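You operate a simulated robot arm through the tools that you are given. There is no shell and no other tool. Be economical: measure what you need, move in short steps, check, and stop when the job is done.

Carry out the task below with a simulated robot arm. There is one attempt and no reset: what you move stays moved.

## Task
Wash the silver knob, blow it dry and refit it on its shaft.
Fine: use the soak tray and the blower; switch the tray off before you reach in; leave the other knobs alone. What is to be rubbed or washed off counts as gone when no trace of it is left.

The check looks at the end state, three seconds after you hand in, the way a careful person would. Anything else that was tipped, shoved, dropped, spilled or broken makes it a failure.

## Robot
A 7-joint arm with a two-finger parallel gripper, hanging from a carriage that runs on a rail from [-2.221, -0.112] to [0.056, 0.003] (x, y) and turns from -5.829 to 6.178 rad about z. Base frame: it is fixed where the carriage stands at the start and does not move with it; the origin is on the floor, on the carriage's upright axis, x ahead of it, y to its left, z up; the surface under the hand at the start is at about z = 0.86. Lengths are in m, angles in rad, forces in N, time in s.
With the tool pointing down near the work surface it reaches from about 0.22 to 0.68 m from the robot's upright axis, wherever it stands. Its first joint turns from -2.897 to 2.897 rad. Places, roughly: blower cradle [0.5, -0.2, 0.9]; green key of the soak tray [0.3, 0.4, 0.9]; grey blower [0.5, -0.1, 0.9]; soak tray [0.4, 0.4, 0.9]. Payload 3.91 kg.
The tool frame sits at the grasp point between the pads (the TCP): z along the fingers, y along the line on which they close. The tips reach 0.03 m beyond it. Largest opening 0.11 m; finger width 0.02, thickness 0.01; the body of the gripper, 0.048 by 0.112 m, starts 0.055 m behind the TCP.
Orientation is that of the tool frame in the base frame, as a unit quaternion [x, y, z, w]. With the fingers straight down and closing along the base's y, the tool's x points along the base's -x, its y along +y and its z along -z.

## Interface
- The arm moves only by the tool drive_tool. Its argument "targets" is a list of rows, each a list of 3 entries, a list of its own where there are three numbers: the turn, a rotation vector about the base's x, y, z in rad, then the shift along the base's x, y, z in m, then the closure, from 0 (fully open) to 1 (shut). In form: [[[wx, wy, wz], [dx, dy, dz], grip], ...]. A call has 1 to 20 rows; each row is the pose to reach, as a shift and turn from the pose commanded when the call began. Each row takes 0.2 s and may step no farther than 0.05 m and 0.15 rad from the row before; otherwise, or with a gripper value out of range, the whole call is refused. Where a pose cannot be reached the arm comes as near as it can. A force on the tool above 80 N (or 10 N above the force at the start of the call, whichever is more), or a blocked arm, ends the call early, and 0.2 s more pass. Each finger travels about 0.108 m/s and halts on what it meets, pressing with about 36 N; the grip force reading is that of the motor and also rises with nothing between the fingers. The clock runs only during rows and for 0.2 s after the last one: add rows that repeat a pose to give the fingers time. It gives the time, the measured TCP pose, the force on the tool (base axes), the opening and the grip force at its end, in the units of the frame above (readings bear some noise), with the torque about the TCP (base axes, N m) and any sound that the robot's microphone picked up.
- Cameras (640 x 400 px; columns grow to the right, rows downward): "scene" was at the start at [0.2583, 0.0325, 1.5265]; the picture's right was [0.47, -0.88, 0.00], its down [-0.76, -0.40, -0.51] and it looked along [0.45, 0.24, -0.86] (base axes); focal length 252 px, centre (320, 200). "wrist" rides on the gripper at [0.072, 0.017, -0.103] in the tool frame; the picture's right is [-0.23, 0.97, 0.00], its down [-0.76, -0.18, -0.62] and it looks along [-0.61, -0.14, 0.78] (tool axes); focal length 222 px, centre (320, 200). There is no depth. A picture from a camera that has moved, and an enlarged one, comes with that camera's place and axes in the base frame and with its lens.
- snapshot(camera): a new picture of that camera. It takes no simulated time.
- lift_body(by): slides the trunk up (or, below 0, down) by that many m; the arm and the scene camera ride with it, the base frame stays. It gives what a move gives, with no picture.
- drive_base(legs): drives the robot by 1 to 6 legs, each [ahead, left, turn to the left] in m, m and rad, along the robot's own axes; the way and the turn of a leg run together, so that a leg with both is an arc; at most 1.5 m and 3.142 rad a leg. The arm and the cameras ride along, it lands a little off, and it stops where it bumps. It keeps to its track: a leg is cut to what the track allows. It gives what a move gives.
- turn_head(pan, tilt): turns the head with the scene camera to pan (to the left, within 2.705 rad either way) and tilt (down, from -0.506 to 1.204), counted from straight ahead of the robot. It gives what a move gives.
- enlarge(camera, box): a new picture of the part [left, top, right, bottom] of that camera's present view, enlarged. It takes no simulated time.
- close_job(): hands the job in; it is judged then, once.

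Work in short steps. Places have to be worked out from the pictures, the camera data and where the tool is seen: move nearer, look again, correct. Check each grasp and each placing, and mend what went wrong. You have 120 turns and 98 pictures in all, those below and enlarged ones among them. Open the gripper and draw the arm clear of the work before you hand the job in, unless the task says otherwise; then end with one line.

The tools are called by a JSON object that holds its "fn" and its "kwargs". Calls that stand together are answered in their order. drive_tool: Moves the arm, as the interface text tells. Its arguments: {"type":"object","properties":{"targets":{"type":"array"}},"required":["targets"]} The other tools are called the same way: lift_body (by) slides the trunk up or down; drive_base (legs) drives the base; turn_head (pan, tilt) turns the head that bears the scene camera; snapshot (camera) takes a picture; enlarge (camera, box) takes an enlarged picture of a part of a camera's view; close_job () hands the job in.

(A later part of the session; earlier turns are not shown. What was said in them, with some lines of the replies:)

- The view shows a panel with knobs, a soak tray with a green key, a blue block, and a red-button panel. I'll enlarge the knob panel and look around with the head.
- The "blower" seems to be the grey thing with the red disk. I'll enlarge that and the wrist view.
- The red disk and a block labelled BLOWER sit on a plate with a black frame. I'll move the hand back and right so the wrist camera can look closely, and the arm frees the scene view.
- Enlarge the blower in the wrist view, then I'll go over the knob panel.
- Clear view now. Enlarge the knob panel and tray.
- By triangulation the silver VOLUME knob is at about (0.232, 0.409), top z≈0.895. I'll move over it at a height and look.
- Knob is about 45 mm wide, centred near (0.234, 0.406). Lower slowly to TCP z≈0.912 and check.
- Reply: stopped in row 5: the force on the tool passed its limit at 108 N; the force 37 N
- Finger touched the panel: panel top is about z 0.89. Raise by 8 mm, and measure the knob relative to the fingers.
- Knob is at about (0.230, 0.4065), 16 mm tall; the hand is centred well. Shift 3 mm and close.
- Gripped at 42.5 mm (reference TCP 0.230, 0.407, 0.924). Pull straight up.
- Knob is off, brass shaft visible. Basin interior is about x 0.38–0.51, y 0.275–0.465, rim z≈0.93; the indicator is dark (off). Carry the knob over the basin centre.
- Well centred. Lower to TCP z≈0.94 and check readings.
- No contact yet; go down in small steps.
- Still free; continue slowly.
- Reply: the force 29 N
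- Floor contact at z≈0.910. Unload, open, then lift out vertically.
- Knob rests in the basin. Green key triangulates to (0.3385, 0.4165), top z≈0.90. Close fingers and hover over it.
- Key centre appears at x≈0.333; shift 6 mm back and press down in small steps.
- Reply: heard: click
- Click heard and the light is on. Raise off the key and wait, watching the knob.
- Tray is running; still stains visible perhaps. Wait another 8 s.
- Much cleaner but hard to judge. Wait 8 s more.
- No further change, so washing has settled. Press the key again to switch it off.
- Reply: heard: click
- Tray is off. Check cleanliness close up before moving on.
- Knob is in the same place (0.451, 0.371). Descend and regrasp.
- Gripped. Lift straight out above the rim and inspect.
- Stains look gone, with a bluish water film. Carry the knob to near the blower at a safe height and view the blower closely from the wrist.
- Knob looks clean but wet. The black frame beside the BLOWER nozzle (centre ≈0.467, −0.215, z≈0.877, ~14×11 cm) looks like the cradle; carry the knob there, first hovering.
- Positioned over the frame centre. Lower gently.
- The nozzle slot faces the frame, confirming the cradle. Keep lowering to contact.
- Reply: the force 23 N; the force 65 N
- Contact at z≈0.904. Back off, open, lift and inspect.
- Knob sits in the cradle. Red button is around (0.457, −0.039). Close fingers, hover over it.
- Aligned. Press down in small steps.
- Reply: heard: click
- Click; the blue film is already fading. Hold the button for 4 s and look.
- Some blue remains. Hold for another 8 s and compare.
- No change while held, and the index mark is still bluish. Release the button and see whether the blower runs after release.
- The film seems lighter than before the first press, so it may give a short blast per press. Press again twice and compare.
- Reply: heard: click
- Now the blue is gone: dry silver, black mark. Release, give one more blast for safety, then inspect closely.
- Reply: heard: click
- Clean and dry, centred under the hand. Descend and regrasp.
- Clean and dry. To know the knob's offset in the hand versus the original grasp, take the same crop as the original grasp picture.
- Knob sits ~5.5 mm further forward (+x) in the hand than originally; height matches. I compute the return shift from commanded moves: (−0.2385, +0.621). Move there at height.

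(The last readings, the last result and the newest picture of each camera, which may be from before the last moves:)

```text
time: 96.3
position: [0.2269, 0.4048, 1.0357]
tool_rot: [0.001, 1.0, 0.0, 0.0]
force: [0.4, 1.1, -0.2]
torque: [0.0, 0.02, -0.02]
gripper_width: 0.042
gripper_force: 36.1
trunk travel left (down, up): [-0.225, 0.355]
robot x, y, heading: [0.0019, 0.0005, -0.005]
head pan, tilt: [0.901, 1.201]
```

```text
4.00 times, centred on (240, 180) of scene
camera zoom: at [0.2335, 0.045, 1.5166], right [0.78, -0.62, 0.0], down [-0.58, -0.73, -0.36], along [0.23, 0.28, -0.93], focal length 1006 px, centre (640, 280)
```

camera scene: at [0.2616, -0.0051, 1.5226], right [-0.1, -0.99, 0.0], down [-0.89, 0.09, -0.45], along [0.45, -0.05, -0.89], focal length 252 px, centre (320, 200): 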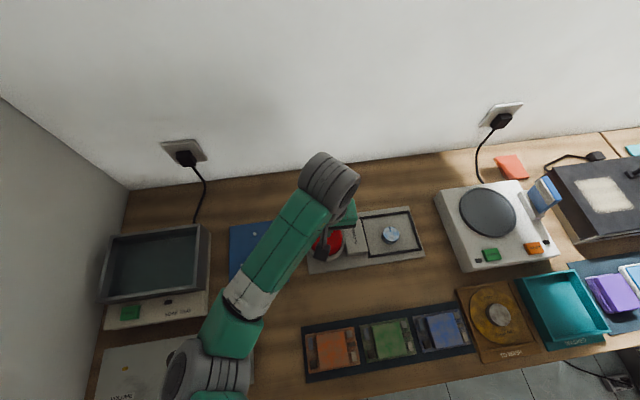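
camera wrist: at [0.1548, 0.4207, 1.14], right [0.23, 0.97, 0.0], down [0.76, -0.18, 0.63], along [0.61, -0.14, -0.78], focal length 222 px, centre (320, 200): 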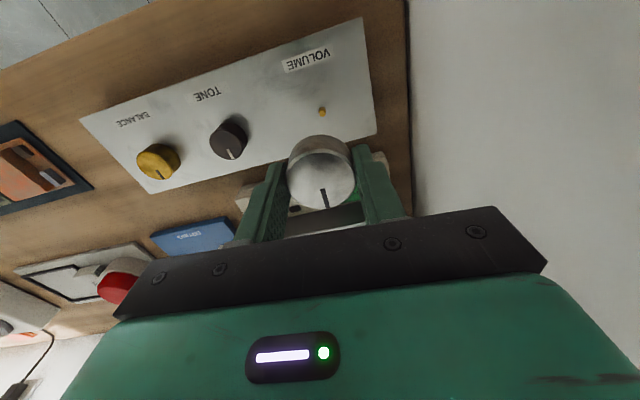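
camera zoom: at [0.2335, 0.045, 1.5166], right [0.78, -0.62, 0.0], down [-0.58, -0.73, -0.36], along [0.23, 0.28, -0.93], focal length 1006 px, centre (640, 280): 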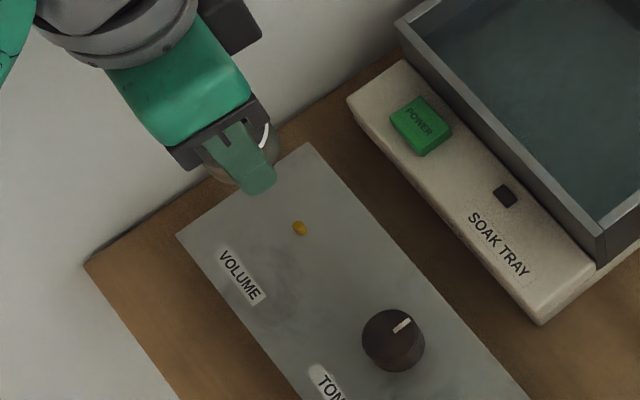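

Measure the shaft accurately relative to the camera.

{"fn": "enlarge", "kwargs": {"camera": "wrist", "box": [270, 80, 390, 220]}}

```text
2.86 times, centred on (330, 150) of wrist
camera zoom: at [0.1549, 0.4206, 1.1401], right [0.23, 0.97, 0.0], down [0.76, -0.18, 0.63], along [0.61, -0.14, -0.78], focal length 635 px, centre (291, 343)
```

zoom: 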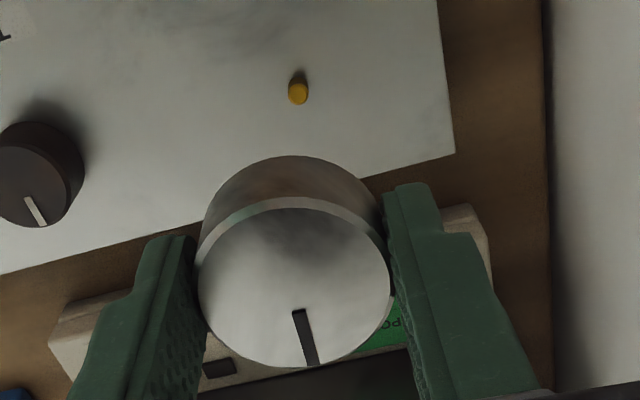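

Lower to 25 mm above the seat, then compare the panel corner with the original grasp picture for fine alignment.

{"fn": "drive_tool", "kwargs": {"targets": [[[0, 0, 0], [0, 0, -0.04], 1], [[0, 0, 0], [0, 0, -0.07], 1], [[0, 0, 0], [0, 0, -0.084], 1], [[0, 0, 0], [0, 0, -0.084], 1], [[0, 0, 0], [0, 0, -0.084], 1]]}}

{"fn": "enlarge", "kwargs": {"camera": "wrist", "box": [160, 80, 480, 280]}}

{"fn": "enlarge", "kwargs": {"camera": "scene", "box": [200, 150, 272, 210]}}

```text
time: 97.5
position: [0.2241, 0.4044, 0.9513]
tool_rot: [0.001, 1.0, 0.0, 0.001]
force: [0.7, 0.3, -0.1]
torque: [0.02, -0.02, 0.01]
gripper_width: 0.0425
gripper_force: 36.1
trunk travel left (down, up): [-0.225, 0.355]
robot x, y, heading: [-0.0017, 0.0061, -0.0]
head pan, tilt: [0.901, 1.201]
```

```text
2.00 times, centred on (320, 180) of wrist
camera zoom: at [0.1524, 0.4208, 1.0547], right [0.23, 0.97, 0.0], down [0.76, -0.18, 0.62], along [0.61, -0.14, -0.78], focal length 444 px, centre (320, 240)
```

zoom: 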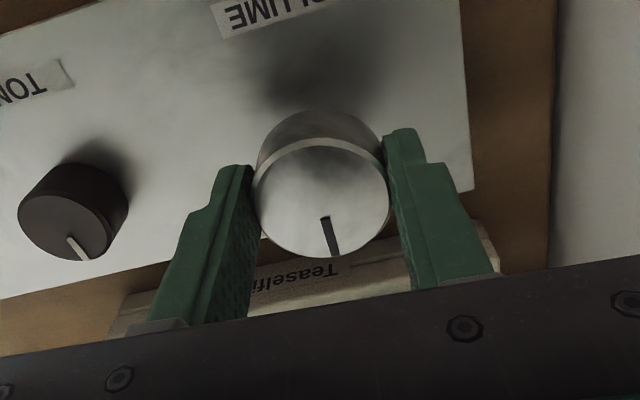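

```text
6.67 times, centred on (236, 180) of scene
camera zoom: at [0.2335, 0.045, 1.5166], right [0.78, -0.62, 0.0], down [-0.58, -0.73, -0.36], along [0.23, 0.28, -0.93], focal length 1677 px, centre (880, 333)
```

zoom: 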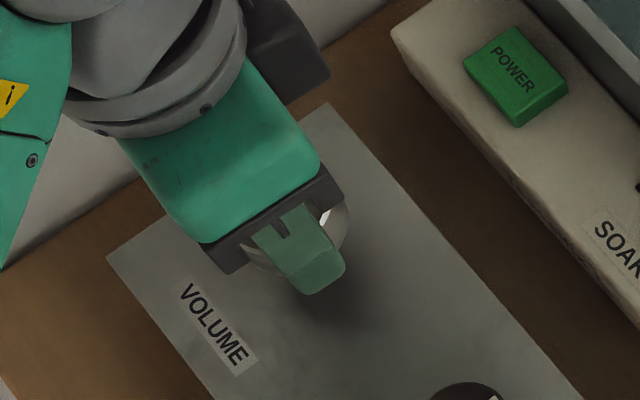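

Corner comparison says the hand is ~−5 mm in x and ~−0.9 mm in y relative to the original; knob offset ≈ +5.7 mm. Correct by (−0.7, +0.5) mm and descend slowly.

{"fn": "drive_tool", "kwargs": {"targets": [[[0, 0, 0], [-0.0007, 0.0005, -0.004], 1], [[0, 0, 0], [-0.0007, 0.0005, -0.008], 1], [[0, 0, 0], [-0.0007, 0.0005, -0.011], 1], [[0, 0, 0], [-0.0007, 0.0005, -0.011], 1]]}}

{"fn": "drive_tool", "kwargs": {"targets": [[[0, 0, 0], [0, 0, -0.002], 1], [[0, 0, 0], [0, 0, -0.004], 1], [[0, 0, 0], [0, 0, -0.004], 1]]}}

```text
time: 98.5
position: [0.2247, 0.4072, 0.9393]
tool_rot: [0.001, 1.0, 0.001, 0.003]
force: [-0.2, 0.3, 0.1]
torque: [0.03, -0.01, 0.0]
gripper_width: 0.0425
gripper_force: 36.2
trunk travel left (down, up): [-0.225, 0.355]
robot x, y, heading: [0.0014, -0.0016, 0.003]
head pan, tilt: [0.901, 1.201]
```

```text
time: 99.3
position: [0.2238, 0.407, 0.9353]
tool_rot: [0.001, 1.0, 0.0, 0.001]
force: [0.4, 0.1, 0.1]
torque: [0.0, -0.01, 0.02]
gripper_width: 0.0424
gripper_force: 35.6
trunk travel left (down, up): [-0.225, 0.355]
robot x, y, heading: [0.0007, -0.0019, -0.002]
head pan, tilt: [0.901, 1.201]
```

Now at +10 mm with no contact. Continue in 2 mm steps.

{"fn": "drive_tool", "kwargs": {"targets": [[[0, 0, 0], [0, 0, -0.002], 1], [[0, 0, 0], [0, 0, -0.003], 1], [[0, 0, 0], [0, 0, -0.003], 1]]}}

{"fn": "drive_tool", "kwargs": {"targets": [[[0, 0, 0], [0, 0, -0.002], 1], [[0, 0, 0], [0, 0, -0.002], 1]]}}

```text
time: 100.1
position: [0.224, 0.4078, 0.9323]
tool_rot: [0.001, 1.0, -0.001, 0.001]
force: [-0.4, 0.4, -0.4]
torque: [-0.01, -0.05, -0.02]
gripper_width: 0.0425
gripper_force: 35.8
trunk travel left (down, up): [-0.225, 0.355]
robot x, y, heading: [0.0016, -0.002, -0.002]
head pan, tilt: [0.901, 1.201]
```

```text
time: 100.7
position: [0.2239, 0.4082, 0.9303]
tool_rot: [0.001, 1.0, 0.0, 0.001]
force: [-0.3, 0.3, 0.0]
torque: [0.05, -0.01, -0.05]
gripper_width: 0.0424
gripper_force: 36.1
trunk travel left (down, up): [-0.225, 0.355]
robot x, y, heading: [0.0004, -0.0013, -0.0]
head pan, tilt: [0.901, 1.201]
```

{"fn": "drive_tool", "kwargs": {"targets": [[[0, 0, 0], [0, 0, -0.002], 1], [[0, 0, 0], [0, 0, -0.003], 1], [[0, 0, 0], [0, 0, -0.003], 1]]}}

{"fn": "drive_tool", "kwargs": {"targets": [[[0, 0, 0], [0, 0, -0.002], 1], [[0, 0, 0], [0, 0, -0.002], 1]]}}

{"fn": "enlarge", "kwargs": {"camera": "wrist", "box": [160, 80, 480, 280]}}

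```text
time: 101.5
position: [0.2235, 0.4083, 0.9261]
tool_rot: [0.001, 1.0, 0.0, 0.002]
force: [0.3, 0.0, -1.3]
torque: [0.03, 0.0, -0.01]
gripper_width: 0.0424
gripper_force: 36.3
trunk travel left (down, up): [-0.225, 0.355]
robot x, y, heading: [0.0016, -0.0021, -0.002]
head pan, tilt: [0.901, 1.201]
```

```text
time: 102.1
position: [0.2247, 0.4057, 0.9247]
tool_rot: [0.001, 1.0, 0.0, 0.001]
force: [-0.2, 0.7, -1.1]
torque: [0.01, 0.01, 0.01]
gripper_width: 0.0424
gripper_force: 35.6
trunk travel left (down, up): [-0.225, 0.355]
robot x, y, heading: [0.0014, 0.0026, -0.0]
head pan, tilt: [0.901, 1.201]
```

```text
2.00 times, centred on (320, 180) of wrist
camera zoom: at [0.1523, 0.4223, 1.0289], right [0.23, 0.97, 0.0], down [0.76, -0.18, 0.63], along [0.61, -0.14, -0.78], focal length 444 px, centre (320, 240)
```

zoom: 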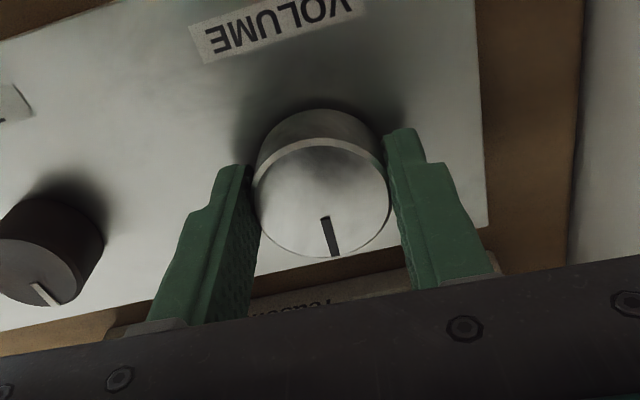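

No contact force; knob seems on the shaft. Ease down a bit more until it seats.

{"fn": "drive_tool", "kwargs": {"targets": [[[0, 0, 0], [0, 0, -0.001], 1], [[0, 0, 0], [0, 0, -0.002], 1], [[0, 0, 0], [0, 0, -0.002], 1]]}}

```text
time: 102.9
position: [0.2242, 0.4061, 0.9234]
tool_rot: [0.001, 1.0, 0.0, 0.001]
force: [0.3, -0.2, -0.4]
torque: [-0.01, 0.02, -0.03]
gripper_width: 0.0423
gripper_force: 35.9
trunk travel left (down, up): [-0.225, 0.355]
robot x, y, heading: [-0.0019, 0.0019, -0.004]
head pan, tilt: [0.901, 1.201]
```

{"fn": "drive_tool", "kwargs": {"targets": [[[0, 0, 0], [0, 0, -0.001], 1], [[0, 0, 0], [0, 0, -0.002], 1], [[0, 0, 0], [0, 0, -0.002], 1]]}}

{"fn": "enlarge", "kwargs": {"camera": "wrist", "box": [240, 100, 400, 220]}}

```text
time: 103.7
position: [0.224, 0.4063, 0.9208]
tool_rot: [0.002, 1.0, 0.0, 0.002]
force: [0.1, -0.4, 1.8]
torque: [0.0, 0.02, 0.06]
gripper_width: 0.0424
gripper_force: 35.6
trunk travel left (down, up): [-0.225, 0.355]
robot x, y, heading: [-0.0034, 0.0032, -0.0]
head pan, tilt: [0.901, 1.201]
```

```text
3.33 times, centred on (320, 160) of wrist
camera zoom: at [0.1526, 0.4228, 1.0247], right [0.23, 0.97, 0.0], down [0.76, -0.18, 0.63], along [0.61, -0.14, -0.78], focal length 740 px, centre (320, 333)
```

zoom: 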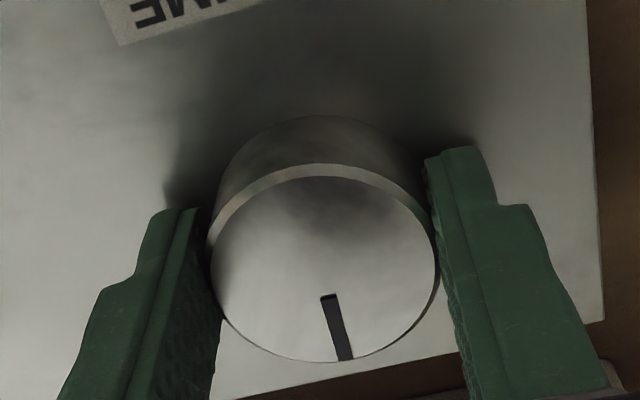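

Light contact begins. Press 2 mm more to confirm it bottoms out.

{"fn": "drive_tool", "kwargs": {"targets": [[[0, 0, 0], [0, 0, -0.001], 1], [[0, 0, 0], [0, 0, -0.002], 1], [[0, 0, 0], [0, 0, -0.002], 1]]}}

```text
time: 104.5
position: [0.2244, 0.4069, 0.921]
tool_rot: [0.0, 1.0, 0.002, 0.002]
force: [-6.6, -8.1, 30.3]
torque: [-0.54, 0.19, -0.01]
gripper_width: 0.0425
gripper_force: 35.8
trunk travel left (down, up): [-0.225, 0.355]
robot x, y, heading: [0.0004, -0.001, 0.002]
head pan, tilt: [0.901, 1.201]
```

Bottomed out. Relieve, open partly, lift away, and inspect.

{"fn": "drive_tool", "kwargs": {"targets": [[[0, 0, 0], [0, 0, 0.003], 1], [[0, 0, 0], [0, 0, 0.004], 0.7], [[0, 0, 0], [0, 0, 0.004], 0.4], [[0, 0, 0], [0, 0, 0.004], 0.4], [[0, 0, 0], [0, 0, 0.03], 0.4], [[0, 0, 0], [0, 0, 0.07], 0.4], [[0, 0, 0], [0, 0, 0.11], 0.4], [[0, 0, 0], [0, 0, 0.112], 0.4]]}}

{"fn": "enlarge", "kwargs": {"camera": "wrist", "box": [250, 60, 390, 150]}}

{"fn": "snapshot", "kwargs": {"camera": "wrist"}}

```text
time: 106.3
position: [0.2244, 0.4065, 1.0328]
tool_rot: [0.001, 1.0, 0.0, 0.001]
force: [0.7, -0.2, 0.1]
torque: [-0.02, 0.0, -0.01]
gripper_width: 0.0661
gripper_force: 0.1
trunk travel left (down, up): [-0.225, 0.355]
robot x, y, heading: [0.0004, 0.0016, 0.004]
head pan, tilt: [0.901, 1.201]
```

```text
4.44 times, centred on (320, 105) of wrist
camera zoom: at [0.1529, 0.4227, 1.1367], right [0.23, 0.97, 0.0], down [0.76, -0.18, 0.63], along [0.61, -0.14, -0.78], focal length 987 px, centre (320, 622)
```

zoom: 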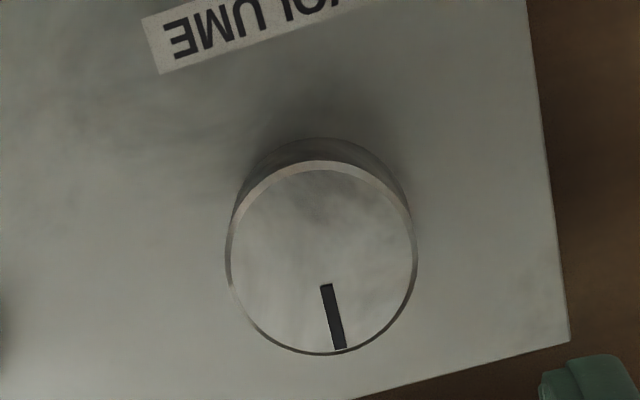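

```text
27 pictures are left
camera wrist: at [0.1529, 0.4227, 1.1367], right [0.23, 0.97, 0.0], down [0.76, -0.18, 0.63], along [0.61, -0.14, -0.78], focal length 222 px, centre (320, 200)
```

wrist: 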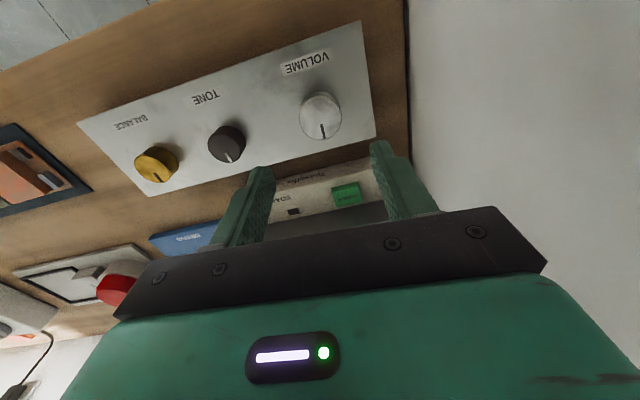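

Position relative to the panel corner matches the original within a millimetre. Draw the arm clear and do a final look.

{"fn": "drive_tool", "kwargs": {"targets": [[[0, 0, 0], [0, 0, 0.05], 0.3], [[0, 0, 0], [0, 0, 0.1], 0], [[0, 0, 0], [0, -0.03, 0.14], 0], [[0, 0, 0], [-0.02, -0.04, 0.17], 0], [[0, 0, 0], [-0.04, -0.05, 0.19], 0], [[0, 0, 0], [-0.05, -0.05, 0.2], 0]]}}

{"fn": "enlarge", "kwargs": {"camera": "scene", "box": [190, 100, 370, 280]}}

{"fn": "enlarge", "kwargs": {"camera": "scene", "box": [210, 160, 258, 200]}}

{"fn": "snapshot", "kwargs": {"camera": "scene"}}

```text
time: 107.7
position: [0.1762, 0.3594, 1.2307]
tool_rot: [0.0, 1.0, 0.0, 0.001]
force: [-0.5, 0.0, 0.3]
torque: [-0.02, 0.0, 0.0]
gripper_width: 0.1102
gripper_force: 0.1
trunk travel left (down, up): [-0.225, 0.355]
robot x, y, heading: [-0.0023, -0.004, -0.002]
head pan, tilt: [0.901, 1.201]
```

```text
2.22 times, centred on (280, 190) of scene
camera zoom: at [0.2335, 0.045, 1.5166], right [0.78, -0.62, 0.0], down [-0.58, -0.73, -0.36], along [0.23, 0.28, -0.93], focal length 559 px, centre (409, 222)
```

zoom: 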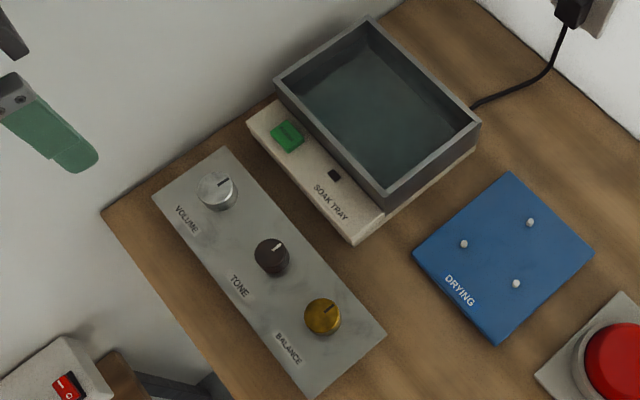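

```text
10.00 times, centred on (234, 180) of scene
camera zoom: at [0.2335, 0.045, 1.5166], right [0.78, -0.62, 0.0], down [-0.58, -0.73, -0.36], along [0.23, 0.28, -0.93], focal length 2516 px, centre (1180, 400)
```

zoom: 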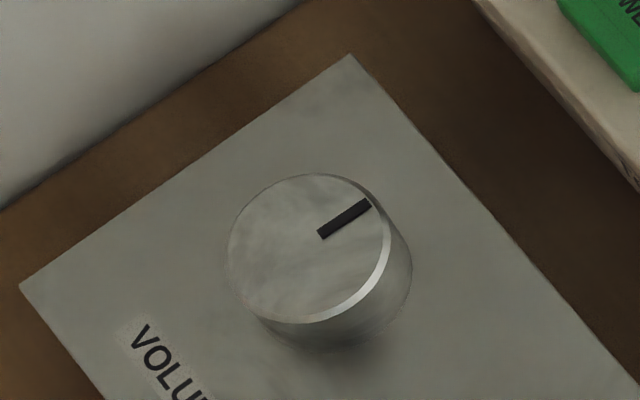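

```text
24 pictures are left
camera scene: at [0.2335, 0.045, 1.5166], right [0.78, -0.62, 0.0], down [-0.58, -0.73, -0.36], along [0.23, 0.28, -0.93], focal length 252 px, centre (320, 200)
```

scene: 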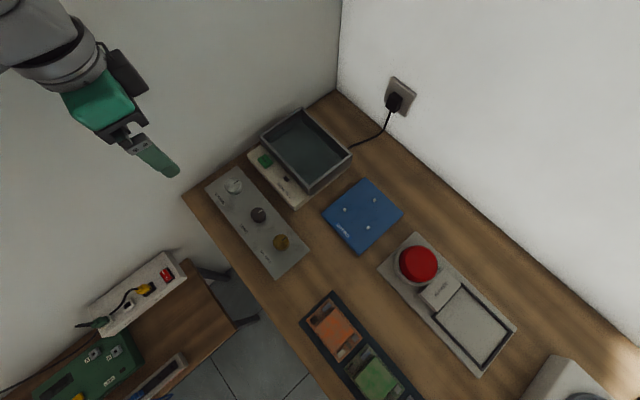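

The knob sits at the same pixel position and angle as at the start, clean and dry. The tray is off, the other objects have not moved and the arm is clear, so I'm handing in.

{"fn": "close_job", "kwargs": {}}

```text
The job is handed in.
```

The silver knob is washed, blown dry and back on its shaft at its original position and angle. The soak tray is off, the other knobs are untouched and the arm is clear.
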